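You operate a simulated robot arm through the tools that you are given. There is no shell and no other tool.

You run a simulated robot arm. Do the job below in one go: nothing can be reset, and whatever is moved stays where it is left.

## Task
Wipe up the rice grains under the yellow plate and set the blue bowl there.
Fine: slide the plate aside, use the pink cloth and lay it back; wipe before the bowl goes down. What is to be rubbed or washed off counts as gone when no trace of it is left.
Where things are to end (x, y in the base frame): rimmed plate within 0.05 m of [0.66, 0.13]; soup bowl within 0.06 m of [0.66, 0.37].

Only the result counts: the job must be done as asked and must still hold three seconds after the hand-in. Knocking over, shifting, dropping, spilling or breaking anything else fails it. Flat cloth is picked up by pressing the open fingertips on it (5 to 10 N) and closing them slowly along it; thin cloth reads only 2 to 8 mm in the jaws.

## Robot
A 5-joint arm with a two-finger parallel gripper, fixed in place. Base frame: the origin is on the floor under the middle of its stand, x ahead of it, y to its left, z up; the work surface is at about z = 0.76. Lengths are in m, angles in rad, forces in N, time in s.
It reaches about 1.134 m from its shoulder. Its first joint turns from -2.601 to 2.601 rad. Payload 1.57 kg.
Tool frame: the origin (TCP) lies between the finger pads and is the grasp point; the fingertips stand 0.03 m ahead of it; z points along the fingers, y is the line along which they close. The gripper opens to 0.11 m. The fingers are 0.024 m wide and 0.012 m thick; the gripper's body (0.048 by 0.112 m) begins 0.078 m behind the TCP.
Orientation is told as [roll, pitch, yaw] about the base's x, y, z axes, in that order, counted from this pose: with the fingers straight down and closing along the base's y, the tool's x points along the base's -x, its y along +y and its z along -z.

## Interface
- The arm moves only by the tool jog_arm. Its argument "targets" is a list that holds one entry, the list of rows, each a list of 7 numbers: the shift along the tool's x, y, z in m, then the turn, a rotation vector about the tool's x, y, z in rad, then the closure in counts, from 0 (fully open) to 255 (shut). In form: [[[dx, dy, dz, ax, ay, az, gripper], ...]]. A call has 1 to 20 rows; each row is the pose to reach, as a shift and turn from the pose commanded when the call began, along the tool's axes at that moment. Each row takes 0.2 s and may step no farther than 0.05 m and 0.15 rad from the row before; otherwise, or with a gripper value out of range, the whole call is refused. A pose out of reach is approached as far as the arm can. The call stops where the force on the tool passes 70 N (or 10 N more than at its start, if that is more) or the arm is blocked; 0.2 s more then pass. The fingers move at their own pace (about 0.072 m/s each) and stop on an object; they squeeze with about 37 N. The grip force told is the motor's: it shows also when the fingers shut on nothing. Time passes only in rows, and 0.2 s behind the last, so rows that repeat a pose let the fingers close. It gives the time, the measured TCP pose, the force on the tool (base axes), the opening and the grip force at its end, in the units of the frame above (readings bear some noise), with the torque about the TCP (base axes, N m) and any sound that the robot's microphone picked up.
- Cameras (640 x 400 px; columns grow to the right, rows downward): "scene" is fixed at [0.3988, -0.6486, 1.5066]; the picture's right is [0.91, -0.41, 0.00], its down [-0.34, -0.75, -0.58] and it looks along [0.24, 0.52, -0.82] (base axes); focal length 334 px, centre (320, 200). "wrist" rides on the gripper at [0.07, 0.016, -0.141] in the tool frame; the picture's right is [-0.23, 0.97, 0.00], its down [-0.86, -0.20, -0.48] and it looks along [-0.47, -0.11, 0.88] (tool axes); focal length 222 px, centre (320, 200). There is no depth. A picture from a camera that has moved, and an enlarged one, comes with that camera's place and axes in the base frame and with its lens.
- capture(camera): a new picture of that camera. The clock stands still meanwhile.
- slide_trunk(by): slides the trunk up (or, below 0, down) by that many m; the arm rides with it, the base frame stays. It gives what a move gives, with no picture.
- close_up(camera, box): a new picture of the part [left, top, right, bottom] of that camera's present view, enlarged. The clock stands still meanwhile.
- sign_off(): hands the job in; it is judged then, once.

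Nothing tells you positions but the pictures and the camera data. Unless the task says otherwise, let go and move clear before handing in.

The tools are called after "Request:" by a JSON object that holds its "op" and its "data". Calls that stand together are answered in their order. jog_arm: Moves the arm, as the interface text tells. Its arguments: {"type":"object","properties":{"targets":{"type":"array","items":{"type":"array","items":{"type":"array","items":{"type":"number"}}}}},"required":["targets"]} The other tools are called the same way: slide_trunk (by) moves the trunk up or down; capture (camera) takes a picture; close_up (camera, box) takes an enlarged picture of a part of a camera's view; sign_off () hands the job in.

At the start:

```text
time: 0.0
tcp_pos: [0.681, -0.0125, 1.0048]
orientation: [0.0, 0.002, 0.0]
wrist_force: [-1.3, -0.2, 0.7]
torque: [0.04, 0.0, -0.01]
gripper_width: 0.1102
grip_force: 0.1
trunk travel left (down, up): [-0.738, 0.232]
```

scene: 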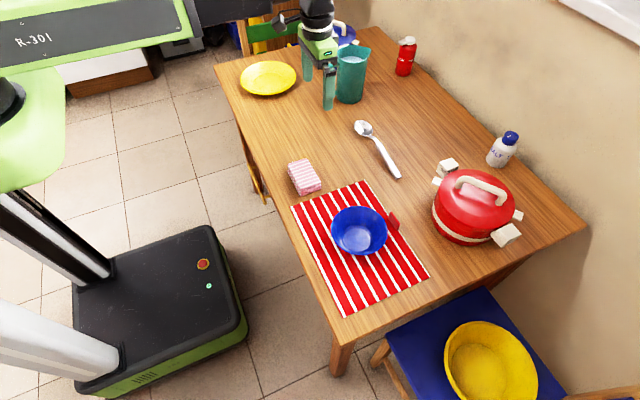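
wrist: 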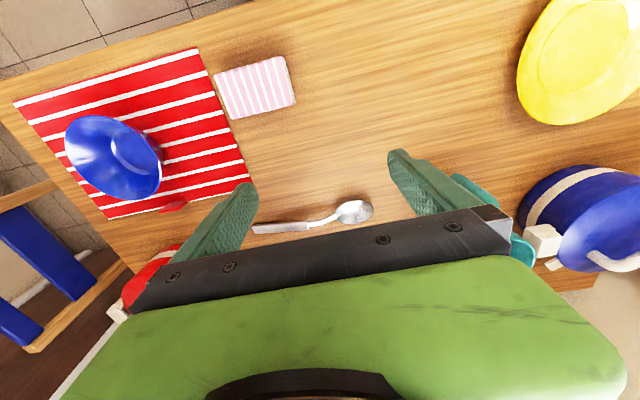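

I see the yellow plate near [0.66, 0.38], the blue bowl on a red mat near [0.66, -0.31] and the pink cloth near [0.61, -0.09]. I'll look closer at each before moving.

Request:
{"op": "close_up", "data": {"camera": "scene", "box": [220, 30, 380, 130]}}

Request:
{"op": "close_up", "data": {"camera": "scene", "box": [260, 140, 420, 240]}}

Request:
{"op": "close_up", "data": {"camera": "scene", "box": [280, 180, 440, 280]}}

Request:
{"op": "close_up", "data": {"camera": "wrist", "box": [480, 0, 640, 130]}}

Request:
{"op": "close_up", "data": {"camera": "wrist", "box": [180, 30, 340, 130]}}

```text
4.00 times, centred on (300, 80) of scene
camera zoom: at [0.3988, -0.6486, 1.5066], right [0.91, -0.41, 0.0], down [-0.34, -0.75, -0.58], along [0.24, 0.52, -0.82], focal length 1337 px, centre (400, 680)
```

zoom: 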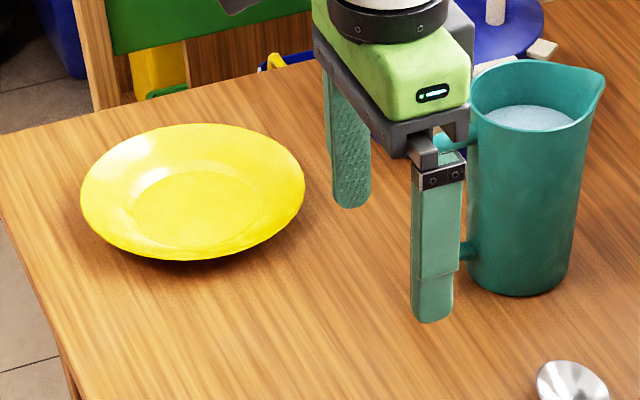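

```text
4.00 times, centred on (340, 190) of scene
camera zoom: at [0.3988, -0.6486, 1.5066], right [0.91, -0.41, 0.0], down [-0.34, -0.75, -0.58], along [0.24, 0.52, -0.82], focal length 1337 px, centre (240, 240)
```

zoom: 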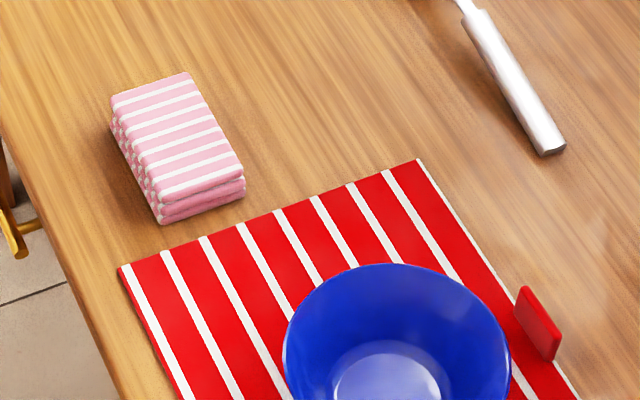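

```text
4.00 times, centred on (360, 230) of scene
camera zoom: at [0.3988, -0.6486, 1.5066], right [0.91, -0.41, 0.0], down [-0.34, -0.75, -0.58], along [0.24, 0.52, -0.82], focal length 1337 px, centre (160, 80)
```

zoom: 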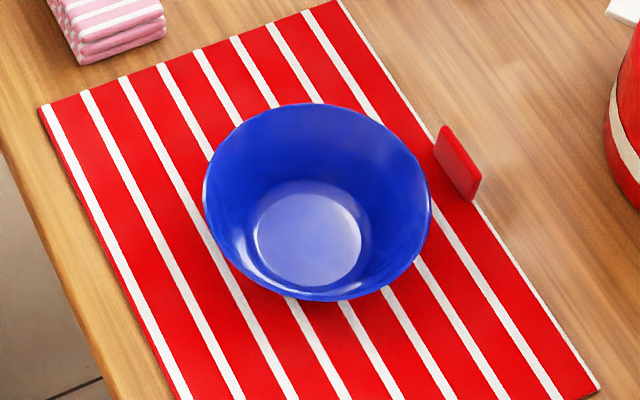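

```text
3.08 times, centred on (560, 65) of wrist
camera zoom: at [0.6087, 0.0022, 1.1468], right [0.23, 0.97, 0.0], down [0.86, -0.2, 0.48], along [0.47, -0.11, -0.88], focal length 684 px, centre (-418, 615)
```

zoom: 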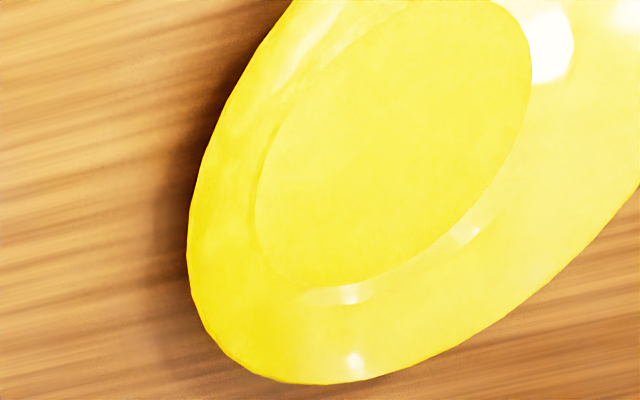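

```text
4.00 times, centred on (260, 80) of wrist
camera zoom: at [0.6087, 0.0022, 1.1468], right [0.23, 0.97, 0.0], down [0.86, -0.2, 0.48], along [0.47, -0.11, -0.88], focal length 888 px, centre (560, 680)
```

zoom: 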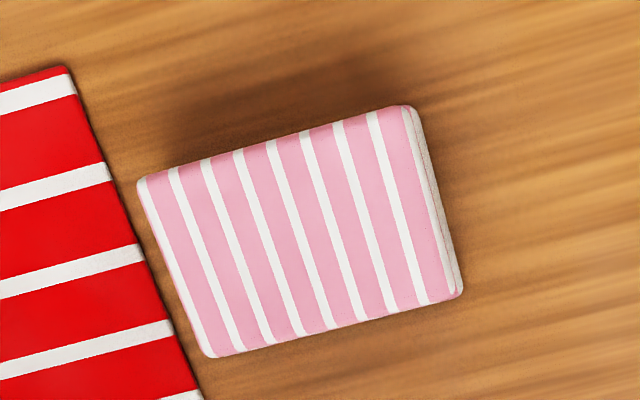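

The cloth is a folded pad at about [0.607, -0.090] with its top near z = 0.786. The plate (radius 0.10) is centred near [0.663, 0.369], and the bowl is near [0.65, -0.325]. I'll raise the hand and move it above the plate for a closer look.

Request:
{"op": "jog_arm", "data": {"targets": [[[0.006, 0.04, -0.01, 0, 0, 0, 0], [0.012, 0.08, -0.02, 0, 0, 0, 0], [0.018, 0.12, -0.03, 0, 0, 0, 0], [0.024, 0.16, -0.035, 0, 0, 0, 0], [0.03, 0.2, -0.04, 0, 0, 0, 0], [0.036, 0.24, -0.045, 0, 0, 0, 0], [0.042, 0.28, -0.045, 0, 0, 0, 0], [0.048, 0.32, -0.045, 0, 0, 0, 0], [0.054, 0.36, -0.045, 0, 0, 0, 0], [0.06, 0.38, -0.045, 0, 0, 0, 0]]]}}

```text
time: 2.2
tcp_pos: [0.6212, 0.3694, 1.0043]
orientation: [-0.001, 0.0, -0.001]
wrist_force: [0.7, -0.4, -0.1]
torque: [0.0, 0.0, 0.03]
gripper_width: 0.1101
grip_force: 0.0
out of reach, approached as far as the arm can: row 1, 2, 3, 4, 5, 6, 7, 8, 9, 10
trunk travel left (down, up): [-0.738, 0.232]
```

The hand is over the plate, and it seems unable to go higher than about z = 1.00 at this trunk height. I'll look from here.

Request:
{"op": "capture", "data": {"camera": "wrist"}}

Request:
{"op": "capture", "data": {"camera": "scene"}}

```text
taken
camera wrist: at [0.5503, 0.3835, 1.1468], right [0.23, 0.97, 0.0], down [0.85, -0.2, 0.48], along [0.47, -0.11, -0.88], focal length 222 px, centre (320, 200)
```

wrist: 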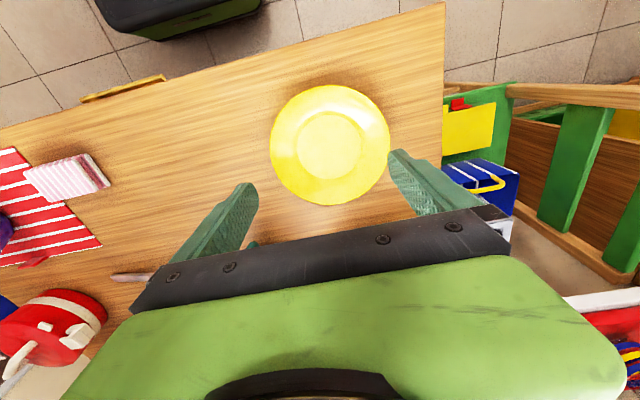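

```text
taken
```

scene: 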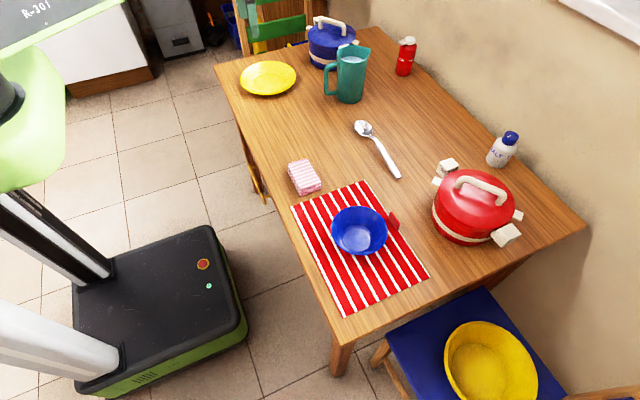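

The plate sits alone here, with about 5 cm between its edge and the pot behind it. I'll turn the gripper so the fingers spread along x and go to the far (+y) side of the plate, so I can push it straight along -y with two fingers.

Request:
{"op": "jog_arm", "data": {"targets": [[[-0.0035, 0.012, 0.009, 0, 0, -0.1428, 0], [-0.007, 0.024, 0.018, 0, 0, -0.2856, 0], [-0.0106, 0.036, 0.027, 0, 0, -0.4284, 0], [-0.0142, 0.048, 0.036, 0, 0, -0.5712, 0], [-0.0177, 0.06, 0.045, 0, 0, -0.714, 0], [-0.0213, 0.072, 0.045, 0, 0, -0.8568, 0], [-0.0248, 0.084, 0.045, 0, 0, -0.9996, 0], [-0.0284, 0.096, 0.045, 0, 0, -1.1424, 0], [-0.0319, 0.108, 0.045, 0, 0, -1.2852, 0], [-0.0355, 0.12, 0.045, 0, 0, -1.428, 0], [-0.039, 0.131, 0.045, 0, 0, -1.5708, 0]]]}}

```text
time: 4.6
tcp_pos: [0.6578, 0.4977, 1.0054]
orientation: [-0.001, 0.0, 1.575]
wrist_force: [-0.4, -0.3, -0.4]
torque: [-0.03, 0.01, 0.05]
gripper_width: 0.1101
grip_force: 0.0
out of reach, approached as far as the arm can: row 1, 2, 3, 4, 5, 6, 7, 8, 9, 10, 11
trunk travel left (down, up): [-0.738, 0.232]
```

The gripper is turned and sits beyond the plate. I'll check the view before going down.

Request:
{"op": "close_up", "data": {"camera": "scene", "box": [200, 10, 392, 130]}}

Request:
{"op": "capture", "data": {"camera": "wrist"}}

```text
3.33 times, centred on (296, 70) of scene
camera zoom: at [0.3988, -0.6486, 1.5066], right [0.91, -0.41, 0.0], down [-0.34, -0.75, -0.58], along [0.24, 0.52, -0.82], focal length 1114 px, centre (400, 633)
```

zoom: 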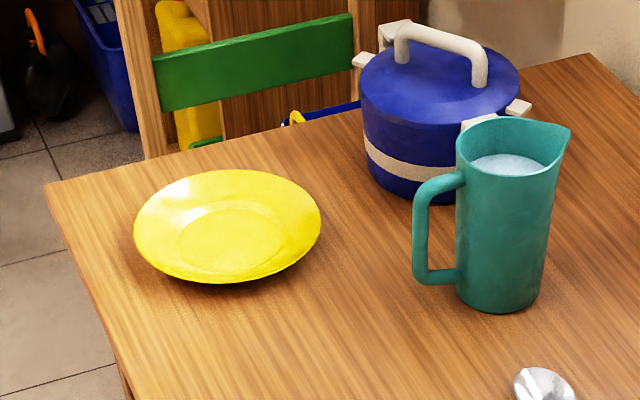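

```text
taken
camera wrist: at [0.6401, 0.4265, 1.1467], right [-0.97, 0.22, 0.0], down [0.2, 0.86, 0.48], along [0.11, 0.47, -0.88], focal length 222 px, centre (320, 200)
```

wrist: 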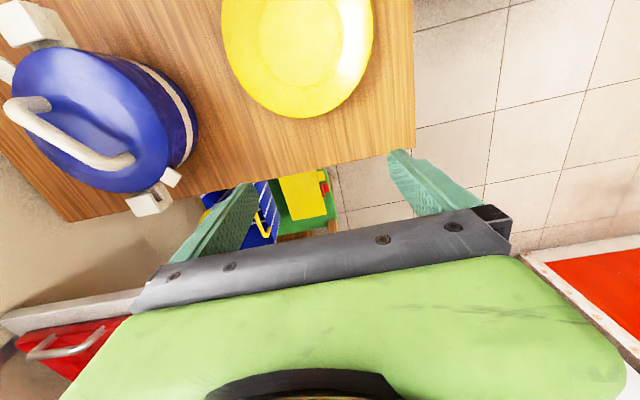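

The plate's far edge is at y≈0.470 and the fingers' near face is at about 0.486, so it is clear to descend. I'll lower the fingertips to about z = 0.77.

Request:
{"op": "jog_arm", "data": {"targets": [[[0, 0, 0.045, 0, 0, 0, 0], [0, 0, 0.09, 0, 0, 0, 0], [0, 0, 0.13, 0, 0, 0, 0], [0, 0, 0.165, 0, 0, 0, 0], [0, 0, 0.19, 0, 0, 0, 0], [0, 0, 0.204, 0, 0, 0, 0], [0, 0, 0.204, 0, 0, 0, 0]]]}}

```text
time: 6.2
tcp_pos: [0.6579, 0.4975, 1.0041]
orientation: [0.0, 0.0, 1.57]
wrist_force: [-0.2, -0.3, -0.1]
torque: [-0.01, 0.02, 0.04]
gripper_width: 0.1097
grip_force: 0.1
out of reach, approached as far as the arm can: row 1, 2, 3, 4, 5, 6, 7
trunk travel left (down, up): [-0.738, 0.232]
```

The arm itself can't change height here; vertical motion seems to come from the trunk. I'll lower with the trunk in stages.

Request:
{"op": "slide_trunk", "data": {"by": -0.12}}

```text
time: 7.7
tcp_pos: [0.6584, 0.4976, 0.8844]
orientation: [0.001, 0.0, 1.571]
wrist_force: [-0.4, 0.2, 0.8]
torque: [0.03, -0.01, 0.0]
gripper_width: 0.11
grip_force: 0.1
trunk travel left (down, up): [-0.618, 0.352]
```

The trunk lowered the hand by exactly 0.12 m. I'll lower further to bring the tips close to the table beside the plate.

Request:
{"op": "slide_trunk", "data": {"by": -0.07}}

Request:
{"op": "jog_arm", "data": {"targets": [[[0, 0, 0, 0, 0, 0, 0]]]}}

Request:
{"op": "close_up", "data": {"camera": "scene", "box": [200, 10, 392, 130]}}

```text
time: 8.8
tcp_pos: [0.6583, 0.4968, 0.8141]
orientation: [0.001, -0.001, 1.571]
wrist_force: [0.4, 0.6, -0.3]
torque: [-0.01, -0.03, 0.03]
gripper_width: 0.11
grip_force: 0.0
trunk travel left (down, up): [-0.548, 0.422]
```

```text
time: 9.2
tcp_pos: [0.6572, 0.497, 0.8152]
orientation: [0.001, -0.001, 1.572]
wrist_force: [0.0, -0.7, 0.3]
torque: [-0.01, 0.02, 0.03]
gripper_width: 0.1101
grip_force: 0.0
trunk travel left (down, up): [-0.548, 0.422]
```

```text
3.33 times, centred on (296, 70) of scene
camera zoom: at [0.3988, -0.6486, 1.5066], right [0.91, -0.41, 0.0], down [-0.34, -0.75, -0.58], along [0.24, 0.52, -0.82], focal length 1114 px, centre (400, 633)
```

zoom: 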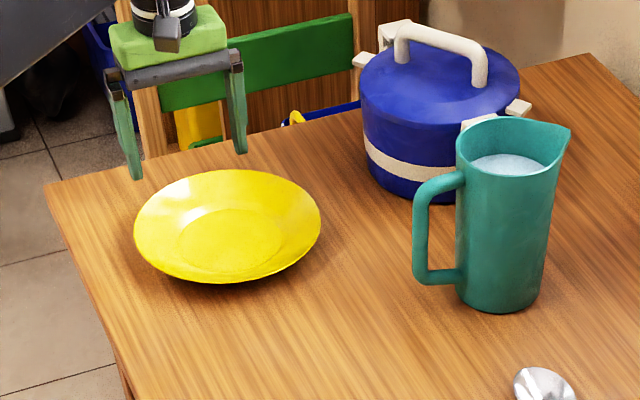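

The fingers are behind the plate, just off its far edge. I'll lower another 15 mm and start a slow push along -y.

Request:
{"op": "slide_trunk", "data": {"by": -0.015}}

Request:
{"op": "jog_arm", "data": {"targets": [[[0.01, 0, 0, 0, 0, 0, 0], [0.02, 0, 0, 0, 0, 0, 0], [0.03, 0, 0, 0, 0, 0, 0], [0.04, 0, 0, 0, 0, 0, 0], [0.05, 0, 0, 0, 0, 0, 0], [0.06, 0, 0, 0, 0, 0, 0], [0.07, 0, 0, 0, 0, 0, 0], [0.08, 0, 0, 0, 0, 0, 0], [0.08, 0, 0, 0, 0, 0, 0]]]}}

Request:
{"op": "close_up", "data": {"camera": "scene", "box": [200, 10, 392, 130]}}

```text
time: 9.8
tcp_pos: [0.6575, 0.4971, 0.8009]
orientation: [-0.002, -0.001, 1.571]
wrist_force: [-0.3, -0.5, 0.2]
torque: [-0.01, 0.0, 0.01]
gripper_width: 0.1098
grip_force: 0.1
trunk travel left (down, up): [-0.533, 0.437]
```

```text
time: 11.8
tcp_pos: [0.6572, 0.4168, 0.7989]
orientation: [0.0, 0.001, 1.57]
wrist_force: [-0.6, 0.8, 0.3]
torque: [0.03, 0.04, -0.05]
gripper_width: 0.1103
grip_force: 0.1
trunk travel left (down, up): [-0.533, 0.437]
```

```text
3.33 times, centred on (296, 70) of scene
camera zoom: at [0.3988, -0.6486, 1.5066], right [0.91, -0.41, 0.0], down [-0.34, -0.75, -0.58], along [0.24, 0.52, -0.82], focal length 1114 px, centre (400, 633)
```

zoom: 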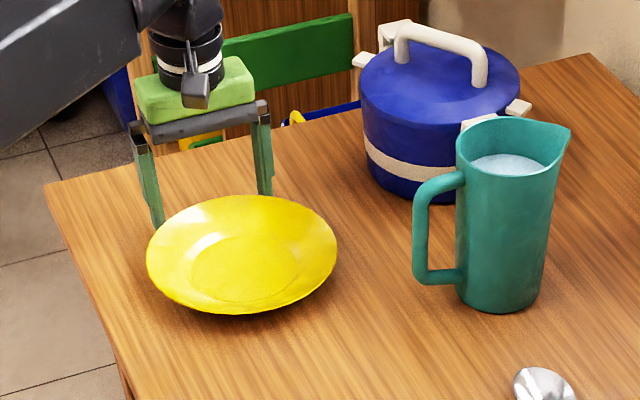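

The plate slides smoothly and is now centred near [0.66, 0.32]. I'll keep pushing until it sits near y = 0.13.

Request:
{"op": "jog_arm", "data": {"targets": [[[0.01, 0, 0, 0, 0, 0, 0], [0.02, 0, 0, 0, 0, 0, 0], [0.03, 0, 0, 0, 0, 0, 0], [0.04, 0, 0, 0, 0, 0, 0], [0.05, 0, 0, 0, 0, 0, 0], [0.06, 0, 0, 0, 0, 0, 0], [0.07, 0, 0, 0, 0, 0, 0], [0.08, 0, 0, 0, 0, 0, 0], [0.09, 0, 0, 0, 0, 0, 0], [0.1, 0, 0, 0, 0, 0, 0], [0.11, 0, 0, 0, 0, 0, 0], [0.12, 0, 0, 0, 0, 0, 0]]]}}

Request:
{"op": "capture", "data": {"camera": "scene"}}

Request:
{"op": "capture", "data": {"camera": "wrist"}}

```text
time: 14.4
tcp_pos: [0.6585, 0.2965, 0.7998]
orientation: [0.0, -0.001, 1.572]
wrist_force: [-0.7, 0.5, -0.7]
torque: [0.01, 0.02, 0.03]
gripper_width: 0.1099
grip_force: 0.1
trunk travel left (down, up): [-0.533, 0.437]
```

```text
taken
```

scene: 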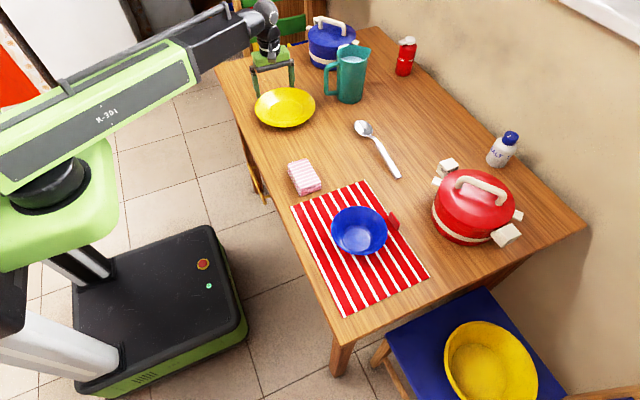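

```text
taken
camera wrist: at [0.6399, 0.2259, 0.9418], right [-0.97, 0.23, 0.0], down [0.2, 0.86, 0.48], along [0.11, 0.47, -0.88], focal length 222 px, centre (320, 200)
```

wrist: 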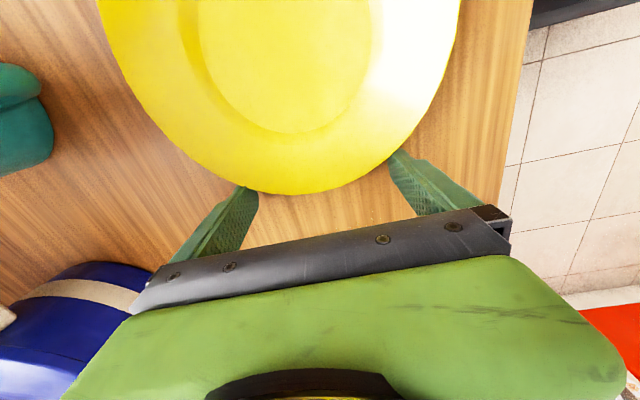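

The plate is near y≈0.20 and tracks centred between the fingers. I'll push the last 0.07 m and then back off.

Request:
{"op": "jog_arm", "data": {"targets": [[[0.01, 0, 0, 0, 0, 0, 0], [0.02, 0, 0, 0, 0, 0, 0], [0.03, 0, 0, 0, 0, 0, 0], [0.04, 0, 0, 0, 0, 0, 0], [0.05, 0, 0, 0, 0, 0, 0], [0.058, 0, 0, 0, 0, 0, 0], [0.064, 0, 0, 0, 0, 0, 0], [0.069, 0, 0, 0, 0, 0, 0], [0.072, 0, 0, 0, 0, 0, 0], [0.072, 0, 0, 0, 0, 0, 0], [0.062, 0, 0, 0, 0, 0, 0], [0.042, 0, 0, 0, 0, 0, 0]]]}}

Request:
{"op": "slide_trunk", "data": {"by": 0.15}}

Request:
{"op": "capture", "data": {"camera": "scene"}}

Request:
{"op": "capture", "data": {"camera": "wrist"}}

```text
time: 17.0
tcp_pos: [0.6575, 0.2543, 0.8]
orientation: [-0.001, -0.001, 1.572]
wrist_force: [-0.2, 0.3, 0.6]
torque: [0.0, 0.03, 0.03]
gripper_width: 0.11
grip_force: 0.0
trunk travel left (down, up): [-0.533, 0.437]
```

```text
time: 18.8
tcp_pos: [0.66, 0.2559, 0.9494]
orientation: [0.0, 0.001, 1.57]
wrist_force: [-1.2, -0.1, -0.1]
torque: [0.01, 0.02, 0.0]
gripper_width: 0.1099
grip_force: 0.1
trunk travel left (down, up): [-0.683, 0.287]
```

```text
taken
```

scene: 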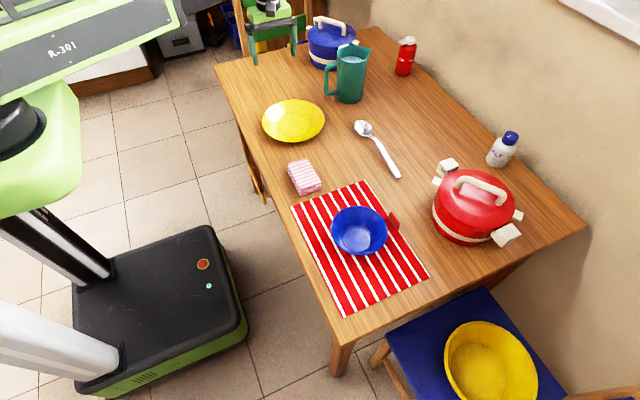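

```text
taken
camera wrist: at [0.6406, 0.1848, 1.0918], right [-0.97, 0.23, 0.0], down [0.2, 0.86, 0.48], along [0.11, 0.47, -0.88], focal length 222 px, centre (320, 200)
```

wrist: 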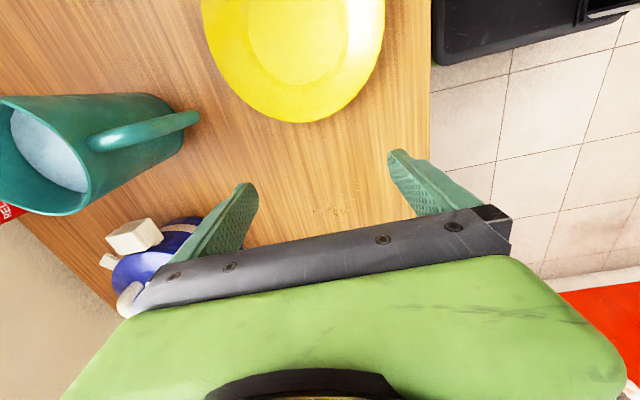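

The plate is now near [0.66, 0.13]. I'll zoom in on the uncovered patch to find the grains and to verify the plate position.

Request:
{"op": "close_up", "data": {"camera": "scene", "box": [224, 50, 336, 120]}}

Request:
{"op": "close_up", "data": {"camera": "wrist", "box": [250, 120, 410, 220]}}

Request:
{"op": "close_up", "data": {"camera": "scene", "box": [240, 80, 352, 150]}}

```text
5.71 times, centred on (280, 85) of scene
camera zoom: at [0.3988, -0.6486, 1.5066], right [0.91, -0.41, 0.0], down [-0.34, -0.75, -0.58], along [0.24, 0.52, -0.82], focal length 1910 px, centre (549, 857)
```

zoom: 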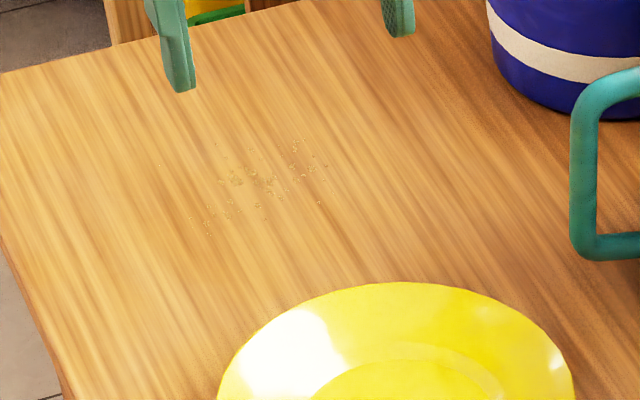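

```text
4.00 times, centred on (330, 170) of wrist
camera zoom: at [0.6406, 0.1848, 1.0918], right [-0.97, 0.23, 0.0], down [0.2, 0.86, 0.48], along [0.11, 0.47, -0.88], focal length 888 px, centre (280, 320)
```

zoom: 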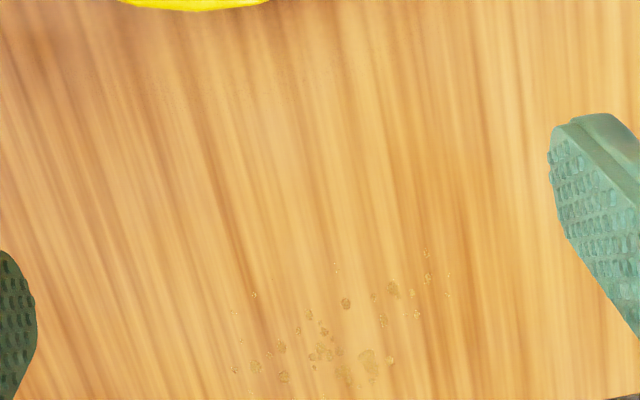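

```text
5.71 times, centred on (296, 115) of scene
camera zoom: at [0.3988, -0.6486, 1.5066], right [0.91, -0.41, 0.0], down [-0.34, -0.75, -0.58], along [0.24, 0.52, -0.82], focal length 1910 px, centre (457, 686)
```

zoom: 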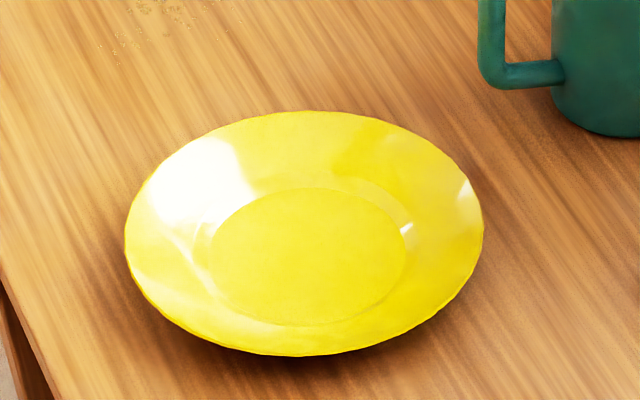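

The grains lie at x 0.615–0.713, y 0.34–0.43, and the plate is centred at about [0.661, 0.125]. Next I move over the pink cloth at [0.607, -0.090] with the fingers spread along x.

Request:
{"op": "jog_arm", "data": {"targets": [[[0.04, 0.006, 0, 0, 0, 0, 0], [0.08, 0.012, 0, 0, 0, 0, 0], [0.12, 0.018, 0, 0, 0, 0, 0], [0.16, 0.024, 0, 0, 0, 0, 0], [0.2, 0.03, 0, 0, 0, 0, 0], [0.24, 0.036, 0, 0, 0, 0, 0], [0.28, 0.042, 0, 0, 0, 0, 0], [0.32, 0.048, 0, 0, 0, 0, 0], [0.346, 0.051, 0, 0, 0, 0, 0], [0.346, 0.051, 0, 0, 0, 0, 0]]]}}

Request:
{"op": "capture", "data": {"camera": "scene"}}

Request:
{"op": "capture", "data": {"camera": "wrist"}}

```text
time: 21.0
tcp_pos: [0.608, -0.0902, 0.9502]
orientation: [0.0, 0.001, 1.572]
wrist_force: [0.2, -0.7, -0.3]
torque: [-0.01, 0.01, 0.01]
gripper_width: 0.1099
grip_force: 0.0
trunk travel left (down, up): [-0.683, 0.287]
```

```text
taken
```

scene: 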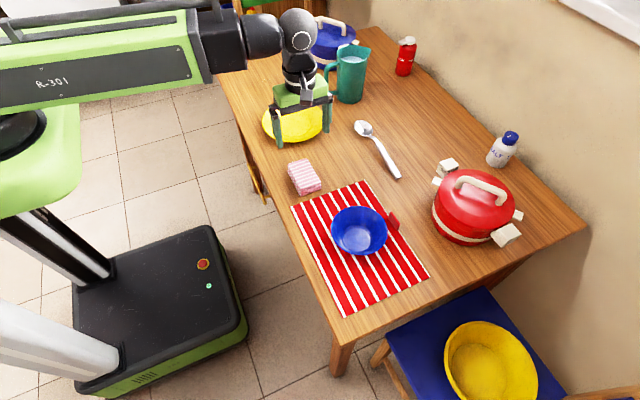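

```text
taken
camera wrist: at [0.5895, -0.1606, 1.0918], right [-0.97, 0.23, 0.0], down [0.2, 0.86, 0.48], along [0.11, 0.47, -0.88], focal length 222 px, centre (320, 200)
```

wrist: 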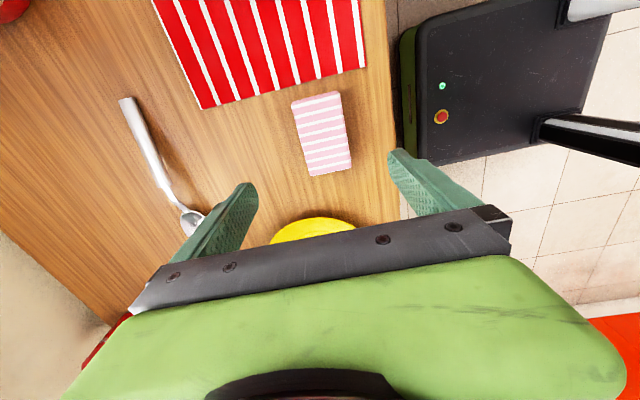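

The cloth is right below, between the finger tracks. I'll shift 3 mm toward the robot and lower with the trunk so the fingertips end about 8 mm above the table.

Request:
{"op": "jog_arm", "data": {"targets": [[[0, 0.003, 0, 0, 0, 0, 0], [0, 0.003, 0, 0, 0, 0, 0]]]}}

Request:
{"op": "slide_trunk", "data": {"by": -0.1}}

Request:
{"op": "capture", "data": {"camera": "wrist"}}

Request:
{"op": "close_up", "data": {"camera": "scene", "box": [240, 120, 368, 200]}}

```text
time: 21.6
tcp_pos: [0.6035, -0.0893, 0.95]
orientation: [0.001, 0.0, 1.57]
wrist_force: [0.5, 0.0, 0.3]
torque: [0.0, -0.01, 0.04]
gripper_width: 0.1101
grip_force: 0.0
trunk travel left (down, up): [-0.683, 0.287]
```

```text
time: 22.9
tcp_pos: [0.6041, -0.0892, 0.8499]
orientation: [-0.001, -0.001, 1.571]
wrist_force: [-0.2, 1.0, 0.5]
torque: [0.03, 0.0, -0.02]
gripper_width: 0.11
grip_force: 0.1
trunk travel left (down, up): [-0.583, 0.387]
```

```text
taken
camera wrist: at [0.5864, -0.1601, 0.9919], right [-0.97, 0.23, 0.0], down [0.2, 0.86, 0.48], along [0.11, 0.47, -0.88], focal length 222 px, centre (320, 200)
```

wrist: 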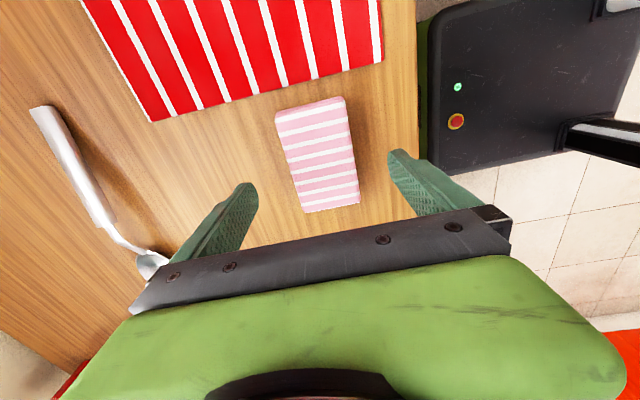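

```text
5.00 times, centred on (304, 160) of scene
camera zoom: at [0.3988, -0.6486, 1.5066], right [0.91, -0.41, 0.0], down [-0.34, -0.75, -0.58], along [0.24, 0.52, -0.82], focal length 1672 px, centre (400, 400)
```

zoom: 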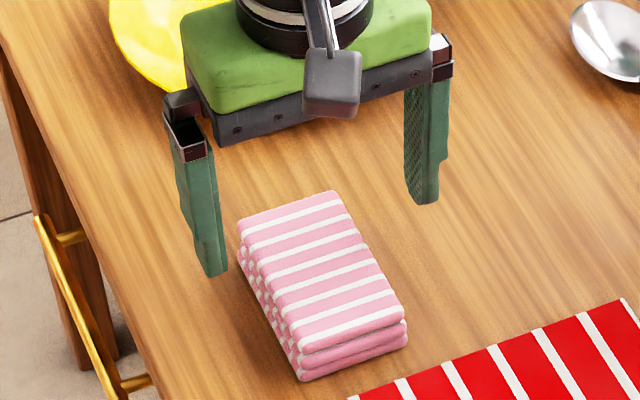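

The jaws straddle the folded cloth well. I'll lower to the grasp height and close slowly.

Request:
{"op": "slide_trunk", "data": {"by": -0.052}}

Request:
{"op": "jog_arm", "data": {"targets": [[[0, 0, 0, 0, 0, 0, 40], [0, 0, 0, 0, 0, 0, 70], [0, 0, 0, 0, 0, 0, 90], [0, 0, 0, 0, 0, 0, 110], [0, 0, 0, 0, 0, 0, 130], [0, 0, 0, 0, 0, 0, 150], [0, 0, 0, 0, 0, 0, 170]]]}}

Request:
{"op": "close_up", "data": {"camera": "scene", "box": [240, 120, 368, 200]}}

```text
time: 23.8
tcp_pos: [0.6051, -0.0889, 0.7984]
orientation: [0.0, 0.0, 1.572]
wrist_force: [0.2, 0.0, -0.2]
torque: [0.02, -0.02, 0.01]
gripper_width: 0.1101
grip_force: 0.0
trunk travel left (down, up): [-0.531, 0.439]
```

```text
time: 25.4
tcp_pos: [0.6046, -0.0894, 0.798]
orientation: [0.0, 0.002, 1.571]
wrist_force: [0.4, 0.6, 0.1]
torque: [0.01, 0.03, 0.0]
gripper_width: 0.0646
grip_force: 36.5
trunk travel left (down, up): [-0.531, 0.439]
```

```text
5.00 times, centred on (304, 160) of scene
camera zoom: at [0.3988, -0.6486, 1.5066], right [0.91, -0.41, 0.0], down [-0.34, -0.75, -0.58], along [0.24, 0.52, -0.82], focal length 1672 px, centre (400, 400)
```

zoom: 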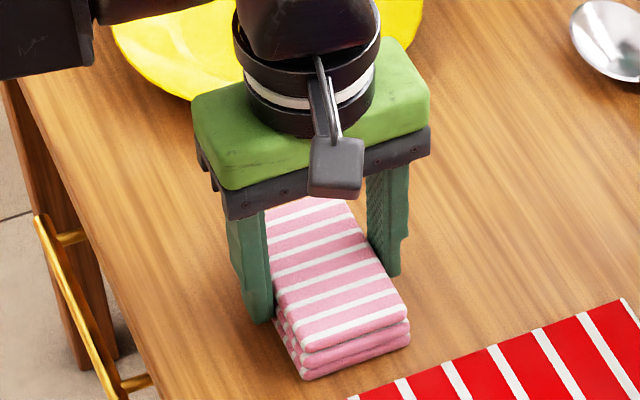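

The jaws hold the pad at 65 mm with full grip. I'll lift a little and check that the cloth comes along.

Request:
{"op": "slide_trunk", "data": {"by": 0.06}}

Request:
{"op": "capture", "data": {"camera": "wrist"}}

Request:
{"op": "close_up", "data": {"camera": "scene", "box": [240, 120, 368, 200]}}

```text
time: 26.4
tcp_pos: [0.6036, -0.0892, 0.858]
orientation: [-0.001, 0.001, 1.571]
wrist_force: [-0.2, 0.5, -1.0]
torque: [-0.01, 0.03, 0.0]
gripper_width: 0.0647
grip_force: 36.9
trunk travel left (down, up): [-0.591, 0.379]
```

```text
taken
camera wrist: at [0.5865, -0.1601, 0.9998], right [-0.97, 0.23, 0.0], down [0.2, 0.86, 0.48], along [0.11, 0.47, -0.88], focal length 222 px, centre (320, 200)
```

wrist: 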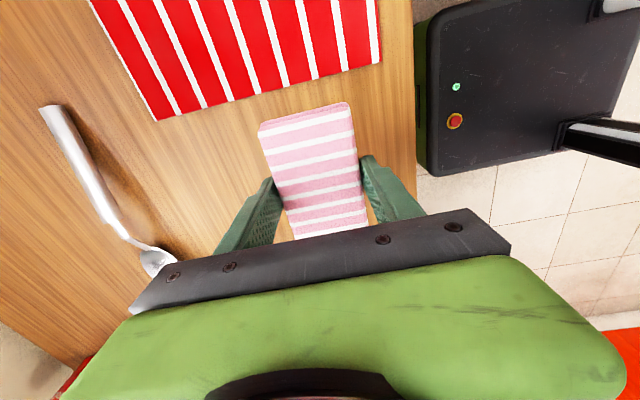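

```text
5.00 times, centred on (304, 160) of scene
camera zoom: at [0.3988, -0.6486, 1.5066], right [0.91, -0.41, 0.0], down [-0.34, -0.75, -0.58], along [0.24, 0.52, -0.82], focal length 1672 px, centre (400, 400)
```

zoom: 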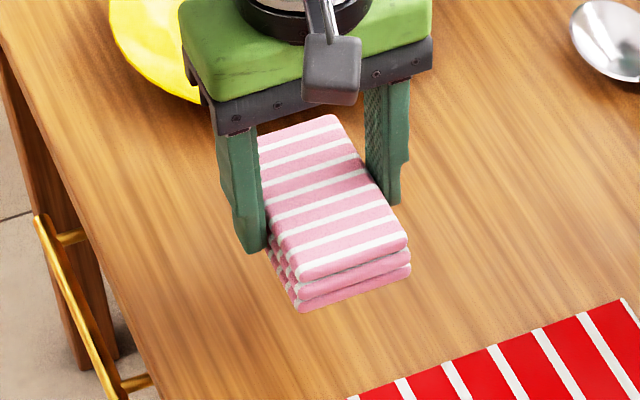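

The cloth is held firmly. I'll raise it, carry it over the plate, and stop above the near side of the grain patch.

Request:
{"op": "slide_trunk", "data": {"by": 0.06}}

Request:
{"op": "jog_arm", "data": {"targets": [[[-0.04, 0, 0, 0, 0, 0, 170], [-0.08, 0, 0, 0, 0, 0, 170], [-0.12, 0, 0, 0, 0, 0, 170], [-0.16, 0, 0, 0, 0, 0, 170], [-0.2, 0, 0, 0, 0, 0, 170], [-0.24, 0, 0, 0, 0, 0, 170], [-0.28, 0, 0, 0, 0, 0, 170], [-0.32, 0, 0, 0, 0, 0, 170], [-0.36, 0, 0, 0, 0, 0, 170], [-0.4, 0, 0, 0, 0, 0, 170], [-0.44, 0, 0, 0, 0, 0, 170], [-0.46, 0, 0, 0, 0, 0, 170], [-0.46, 0, 0, 0, 0, 0, 170]]]}}

Request:
{"op": "capture", "data": {"camera": "scene"}}

Request:
{"op": "capture", "data": {"camera": "wrist"}}

```text
time: 27.4
tcp_pos: [0.604, -0.09, 0.9184]
orientation: [0.001, -0.001, 1.571]
wrist_force: [-0.1, -0.8, -0.4]
torque: [0.02, 0.02, -0.01]
gripper_width: 0.0648
grip_force: 36.6
trunk travel left (down, up): [-0.651, 0.319]
```

```text
time: 30.2
tcp_pos: [0.603, 0.3704, 0.9172]
orientation: [0.0, 0.0, 1.571]
wrist_force: [1.1, 0.4, -0.7]
torque: [-0.02, 0.01, 0.01]
gripper_width: 0.0649
grip_force: 37.2
trunk travel left (down, up): [-0.651, 0.319]
```

```text
taken
```

scene: 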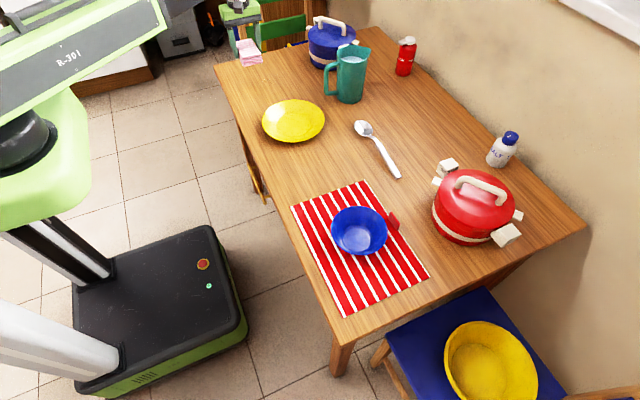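

```text
taken
camera wrist: at [0.5855, 0.2999, 1.0598], right [-0.97, 0.23, 0.0], down [0.2, 0.86, 0.48], along [0.11, 0.47, -0.88], focal length 222 px, centre (320, 200)
```

wrist: 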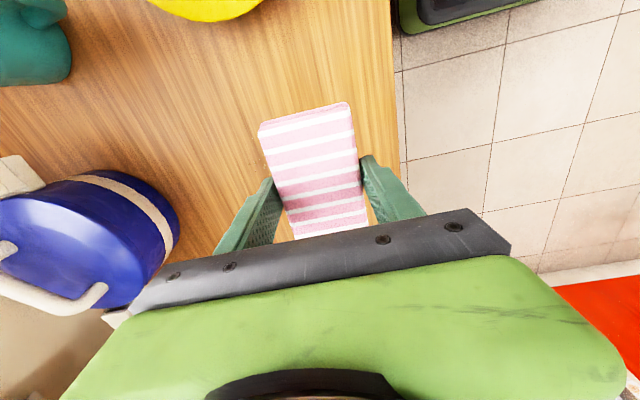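

The cloth is above the near edge of the grain patch, clear of the pot. I'll lower it to just above the table and then feel for contact.

Request:
{"op": "slide_trunk", "data": {"by": -0.115}}

Request:
{"op": "slide_trunk", "data": {"by": -0.004}}

Request:
{"op": "close_up", "data": {"camera": "scene", "box": [200, 10, 328, 90]}}

```text
time: 31.7
tcp_pos: [0.6033, 0.3705, 0.8035]
orientation: [0.0, 0.0, 1.571]
wrist_force: [-0.2, -0.1, 0.1]
torque: [0.01, -0.01, 0.01]
gripper_width: 0.0649
grip_force: 36.5
trunk travel left (down, up): [-0.536, 0.434]
```

```text
time: 32.2
tcp_pos: [0.604, 0.3701, 0.7999]
orientation: [-0.001, 0.002, 1.569]
wrist_force: [0.6, 0.5, 0.4]
torque: [0.01, -0.02, -0.02]
gripper_width: 0.0648
grip_force: 37.3
trunk travel left (down, up): [-0.532, 0.438]
```

```text
5.00 times, centred on (264, 50) of scene
camera zoom: at [0.3988, -0.6486, 1.5066], right [0.91, -0.41, 0.0], down [-0.34, -0.75, -0.58], along [0.24, 0.52, -0.82], focal length 1672 px, centre (600, 950)
```

zoom: 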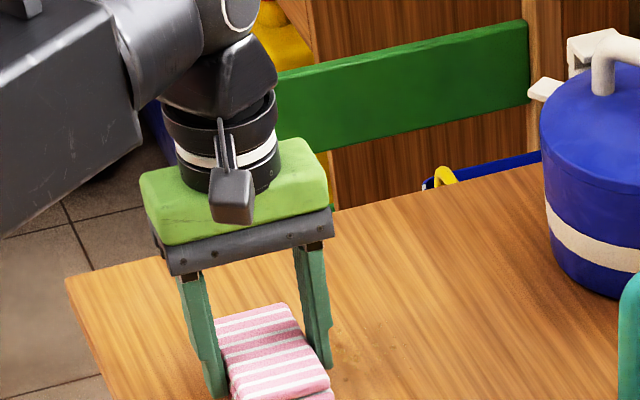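

No contact yet at z = 0.800. I'll keep lowering in 2 mm steps until the force shows.

Request:
{"op": "slide_trunk", "data": {"by": -0.002}}

Request:
{"op": "slide_trunk", "data": {"by": -0.001}}

```text
time: 32.7
tcp_pos: [0.6041, 0.3696, 0.7977]
orientation: [-0.003, 0.0, 1.571]
wrist_force: [4.4, 2.9, 17.8]
torque: [-0.1, 0.04, 0.02]
gripper_width: 0.0649
grip_force: 37.2
trunk travel left (down, up): [-0.53, 0.44]
```

```text
time: 33.2
tcp_pos: [0.6026, 0.37, 0.797]
orientation: [-0.002, -0.002, 1.571]
wrist_force: [10.1, 5.7, 37.2]
torque: [-0.08, -0.1, 0.01]
gripper_width: 0.0648
grip_force: 36.8
trunk travel left (down, up): [-0.529, 0.441]
```

Contact begins at about z = 0.798 and is stiff, at roughly 20 N per mm. I'll ease off 1 mm to a moderate pressure and wipe with three passes along x over the grain patch.

Request:
{"op": "slide_trunk", "data": {"by": 0.001}}

Request:
{"op": "jog_arm", "data": {"targets": [[[0, -0.02, 0, 0, 0, 0, 170], [0, -0.04, 0, 0, 0, 0, 170], [0, -0.06, 0, 0, 0, 0, 170], [0, -0.08, 0, 0, 0, 0, 170], [0, -0.1, 0, 0, 0, 0, 170], [0, -0.116, 0, 0, 0, 0, 170], [-0.03, -0.116, 0, 0, 0, 0, 170], [-0.03, -0.1, 0, 0, 0, 0, 170], [-0.03, -0.08, 0, 0, 0, 0, 170], [-0.03, -0.06, 0, 0, 0, 0, 170], [-0.03, -0.04, 0, 0, 0, 0, 170], [-0.03, -0.02, 0, 0, 0, 0, 170], [-0.03, 0, 0, 0, 0, 0, 170], [-0.05, 0, 0, 0, 0, 0, 170], [-0.05, -0.02, 0, 0, 0, 0, 170], [-0.05, -0.04, 0, 0, 0, 0, 170], [-0.05, -0.06, 0, 0, 0, 0, 170], [-0.05, -0.08, 0, 0, 0, 0, 170], [-0.05, -0.1, 0, 0, 0, 0, 170], [-0.05, -0.116, 0, 0, 0, 0, 170]]]}}

Request:
{"op": "close_up", "data": {"camera": "scene", "box": [200, 10, 328, 90]}}

```text
time: 33.8
tcp_pos: [0.6027, 0.3704, 0.7976]
orientation: [-0.001, -0.002, 1.571]
wrist_force: [7.3, 2.9, 21.8]
torque: [0.23, -0.29, 0.02]
gripper_width: 0.0649
grip_force: 37.4
trunk travel left (down, up): [-0.53, 0.44]
```

```text
time: 38.0
tcp_pos: [0.7183, 0.4187, 0.7979]
orientation: [0.001, 0.0, 1.572]
wrist_force: [-2.1, -0.6, 7.3]
torque: [0.07, 0.17, 0.01]
gripper_width: 0.0647
grip_force: 37.0
trunk travel left (down, up): [-0.53, 0.44]
```

```text
5.00 times, centred on (264, 50) of scene
camera zoom: at [0.3988, -0.6486, 1.5066], right [0.91, -0.41, 0.0], down [-0.34, -0.75, -0.58], along [0.24, 0.52, -0.82], focal length 1672 px, centre (600, 950)
```

zoom: 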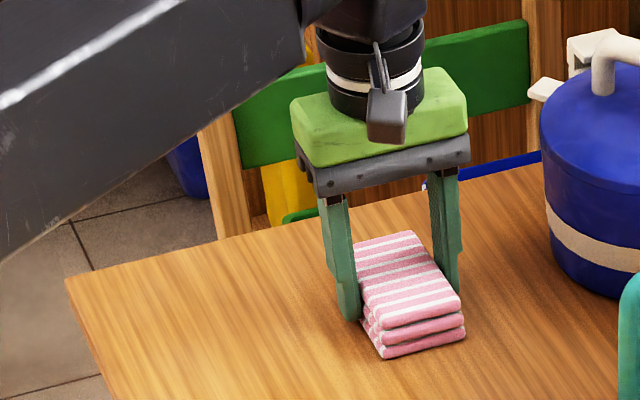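

The swept area already looks clear and the force is now about 7 N. I'll press slightly more and run another set of passes covering the lower and middle bands.

Request:
{"op": "slide_trunk", "data": {"by": -0.0005}}

Request:
{"op": "jog_arm", "data": {"targets": [[[0, 0.02, 0, 0, 0, 0, 170], [0, 0.04, 0, 0, 0, 0, 170], [0, 0.06, 0, 0, 0, 0, 170], [0, 0.08, 0, 0, 0, 0, 170], [0, 0.1, 0, 0, 0, 0, 170], [0, 0.116, 0, 0, 0, 0, 170], [0.03, 0.116, 0, 0, 0, 0, 170], [0.065, 0.116, 0, 0, 0, 0, 170], [0.065, 0.096, 0, 0, 0, 0, 170], [0.065, 0.076, 0, 0, 0, 0, 170], [0.065, 0.056, 0, 0, 0, 0, 170], [0.065, 0.036, 0, 0, 0, 0, 170], [0.065, 0.016, 0, 0, 0, 0, 170], [0.065, 0, 0, 0, 0, 0, 170], [0.035, 0, 0, 0, 0, 0, 170], [0.035, 0.02, 0, 0, 0, 0, 170], [0.035, 0.04, 0, 0, 0, 0, 170], [0.035, 0.06, 0, 0, 0, 0, 170], [0.035, 0.08, 0, 0, 0, 0, 170], [0.035, 0.1, 0, 0, 0, 0, 170]]]}}

Request:
{"op": "slide_trunk", "data": {"by": 0.06}}

Request:
{"op": "close_up", "data": {"camera": "scene", "box": [224, 30, 336, 100]}}

Request:
{"op": "capture", "data": {"camera": "wrist"}}

```text
time: 38.5
tcp_pos: [0.7193, 0.4186, 0.7975]
orientation: [0.0, -0.001, 1.571]
wrist_force: [2.9, 0.7, 14.9]
torque: [0.0, 0.07, 0.02]
gripper_width: 0.0649
grip_force: 37.2
trunk travel left (down, up): [-0.53, 0.44]
```

```text
time: 42.6
tcp_pos: [0.6195, 0.3827, 0.7975]
orientation: [0.002, -0.001, 1.571]
wrist_force: [5.0, -0.3, 15.5]
torque: [0.01, -0.24, 0.02]
gripper_width: 0.0647
grip_force: 37.2
trunk travel left (down, up): [-0.53, 0.44]
```

```text
time: 43.6
tcp_pos: [0.6193, 0.3838, 0.8554]
orientation: [0.0, 0.001, 1.572]
wrist_force: [-0.4, -0.2, -0.5]
torque: [0.01, -0.02, 0.02]
gripper_width: 0.0647
grip_force: 37.3
trunk travel left (down, up): [-0.59, 0.38]
```

```text
5.71 times, centred on (280, 65) of scene
camera zoom: at [0.3988, -0.6486, 1.5066], right [0.91, -0.41, 0.0], down [-0.34, -0.75, -0.58], along [0.24, 0.52, -0.82], focal length 1910 px, centre (549, 971)
```

zoom: 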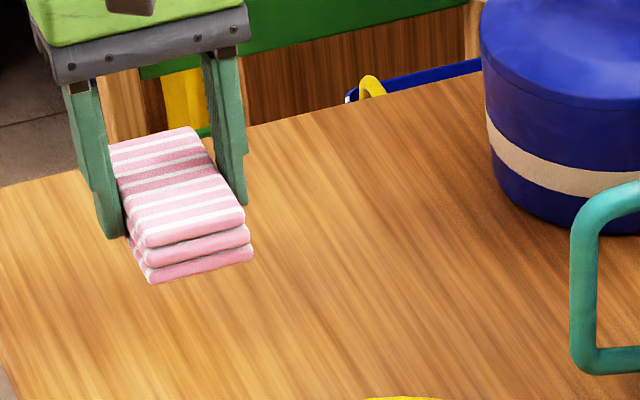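

```text
taken
camera wrist: at [0.6015, 0.3138, 0.9983], right [-0.97, 0.23, 0.0], down [0.2, 0.86, 0.48], along [0.11, 0.47, -0.88], focal length 222 px, centre (320, 200)
```

wrist: 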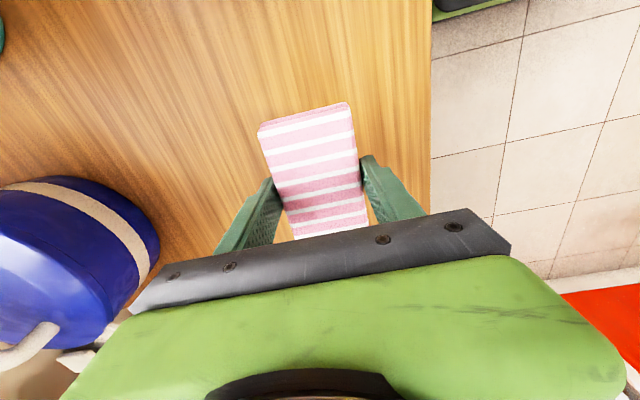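

The table looks clean so far, but the cloth hides part of it. I'll raise the cloth and move it out of the way to inspect the whole patch.

Request:
{"op": "slide_trunk", "data": {"by": 0.06}}

Request:
{"op": "jog_arm", "data": {"targets": [[[0.04, 0.002, 0, 0, 0, 0, 170], [0.08, 0.004, 0, 0, 0, 0, 170], [0.12, 0.006, 0, 0, 0, 0, 170], [0.16, 0.008, 0, 0, 0, 0, 170], [0.2, 0.01, 0, 0, 0, 0, 170], [0.24, 0.012, 0, 0, 0, 0, 170], [0.28, 0.014, 0, 0, 0, 0, 170], [0.32, 0.014, 0, 0, 0, 0, 170], [0.36, 0.014, 0, 0, 0, 0, 170], [0.4, 0.014, 0, 0, 0, 0, 170], [0.44, 0.014, 0, 0, 0, 0, 170], [0.473, 0.014, 0, 0, 0, 0, 170], [0.473, 0.014, 0, 0, 0, 0, 170]]]}}

Request:
{"op": "close_up", "data": {"camera": "scene", "box": [216, 45, 328, 115]}}

Request:
{"op": "close_up", "data": {"camera": "scene", "box": [240, 60, 304, 100]}}

Request:
{"op": "capture", "data": {"camera": "scene"}}

```text
time: 44.6
tcp_pos: [0.6196, 0.3848, 0.9158]
orientation: [0.0, 0.0, 1.57]
wrist_force: [0.2, 0.5, -0.5]
torque: [0.0, 0.0, 0.01]
gripper_width: 0.0649
grip_force: 36.7
trunk travel left (down, up): [-0.65, 0.32]
```

```text
time: 47.5
tcp_pos: [0.605, -0.0897, 0.9157]
orientation: [0.0, 0.0, 1.572]
wrist_force: [0.1, -0.6, -0.7]
torque: [0.0, -0.03, 0.04]
gripper_width: 0.0649
grip_force: 37.2
trunk travel left (down, up): [-0.65, 0.32]
```

```text
5.71 times, centred on (272, 80) of scene
camera zoom: at [0.3988, -0.6486, 1.5066], right [0.91, -0.41, 0.0], down [-0.34, -0.75, -0.58], along [0.24, 0.52, -0.82], focal length 1910 px, centre (594, 886)
```

zoom: 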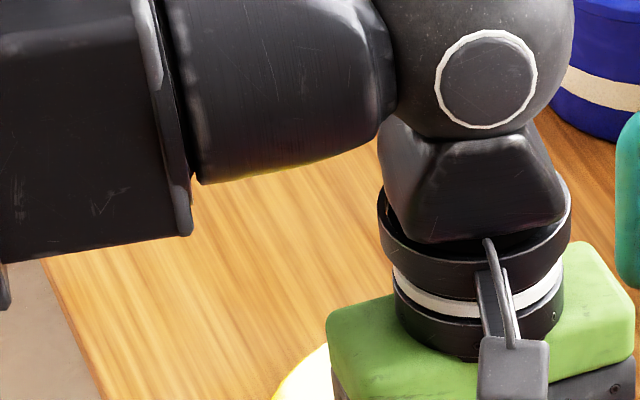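

```text
10.00 times, centred on (272, 80) of scene
camera zoom: at [0.3988, -0.6486, 1.5066], right [0.91, -0.41, 0.0], down [-0.34, -0.75, -0.58], along [0.24, 0.52, -0.82], focal length 3343 px, centre (800, 1400)
```

zoom: 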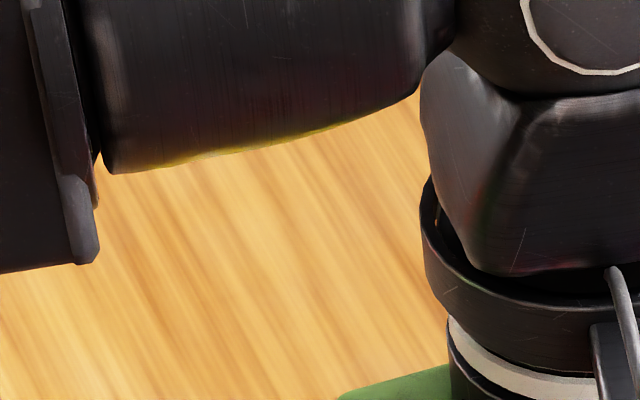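

```text
taken
```

scene: 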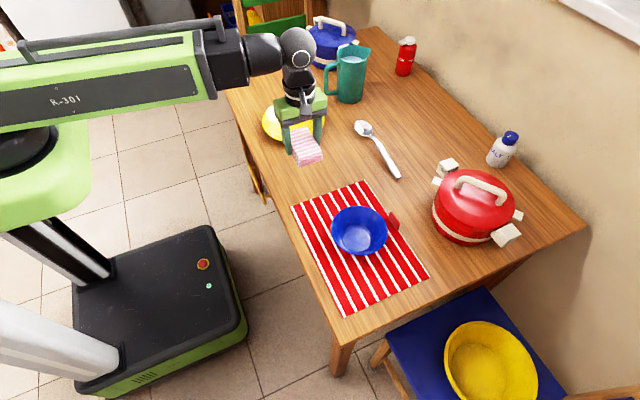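

The arm blocks the view from here. I'll carry the cloth to beyond the patch, where the patch stays visible from the scene camera, and inspect there.

Request:
{"op": "jog_arm", "data": {"targets": [[[-0.045, 0, 0, 0, 0, 0, 170], [-0.09, 0, 0, 0, 0, 0, 170], [-0.135, 0, 0, 0, 0, 0, 170], [-0.18, 0, 0, 0, 0, 0, 170], [-0.225, 0, 0, 0, 0, 0, 170], [-0.27, 0, 0, 0, 0, 0, 170], [-0.315, 0, 0, 0, 0, 0, 170], [-0.36, 0, 0, 0, 0, 0, 170], [-0.405, 0, 0, 0, 0, 0, 170], [-0.45, 0, 0, 0, 0, 0, 170], [-0.495, 0, 0, 0, 0, 0, 170], [-0.51, 0, 0, 0, 0, 0, 170], [-0.51, 0, 0, 0, 0, 0, 170]]]}}

Request:
{"op": "close_up", "data": {"camera": "scene", "box": [216, 45, 328, 115]}}

Request:
{"op": "close_up", "data": {"camera": "scene", "box": [240, 60, 304, 100]}}

Request:
{"op": "close_up", "data": {"camera": "wrist", "box": [120, 0, 440, 200]}}

```text
time: 50.2
tcp_pos: [0.606, 0.4199, 0.9155]
orientation: [0.001, -0.001, 1.572]
wrist_force: [0.5, 0.4, 0.1]
torque: [0.04, 0.0, 0.03]
gripper_width: 0.0647
grip_force: 36.8
trunk travel left (down, up): [-0.65, 0.32]
```

```text
5.71 times, centred on (272, 80) of scene
camera zoom: at [0.3988, -0.6486, 1.5066], right [0.91, -0.41, 0.0], down [-0.34, -0.75, -0.58], along [0.24, 0.52, -0.82], focal length 1910 px, centre (594, 886)
```

zoom: 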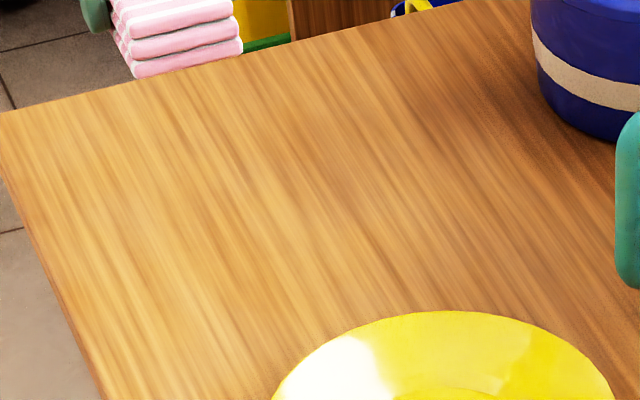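

```text
10.00 times, centred on (272, 80) of scene
camera zoom: at [0.3988, -0.6486, 1.5066], right [0.91, -0.41, 0.0], down [-0.34, -0.75, -0.58], along [0.24, 0.52, -0.82], focal length 3343 px, centre (800, 1400)
```

zoom: 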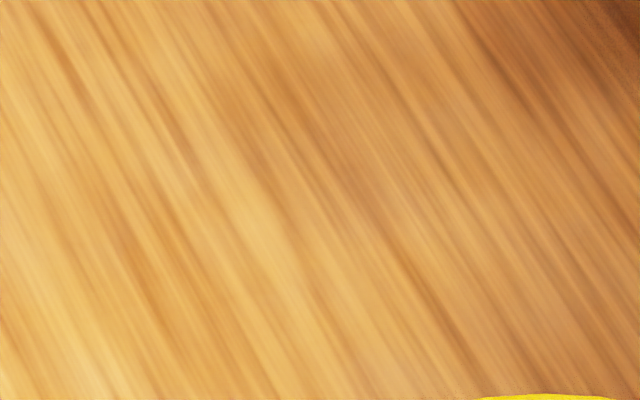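

```text
2.00 times, centred on (280, 100) of wrist
camera zoom: at [0.5877, 0.3496, 1.0583], right [-0.97, 0.23, 0.0], down [0.2, 0.86, 0.48], along [0.11, 0.47, -0.88], focal length 444 px, centre (400, 400)
```

zoom: 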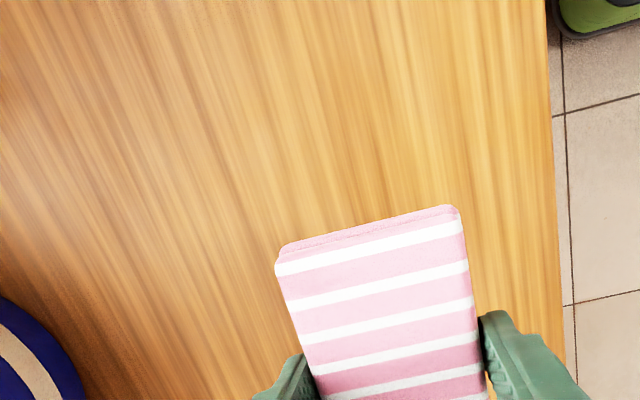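

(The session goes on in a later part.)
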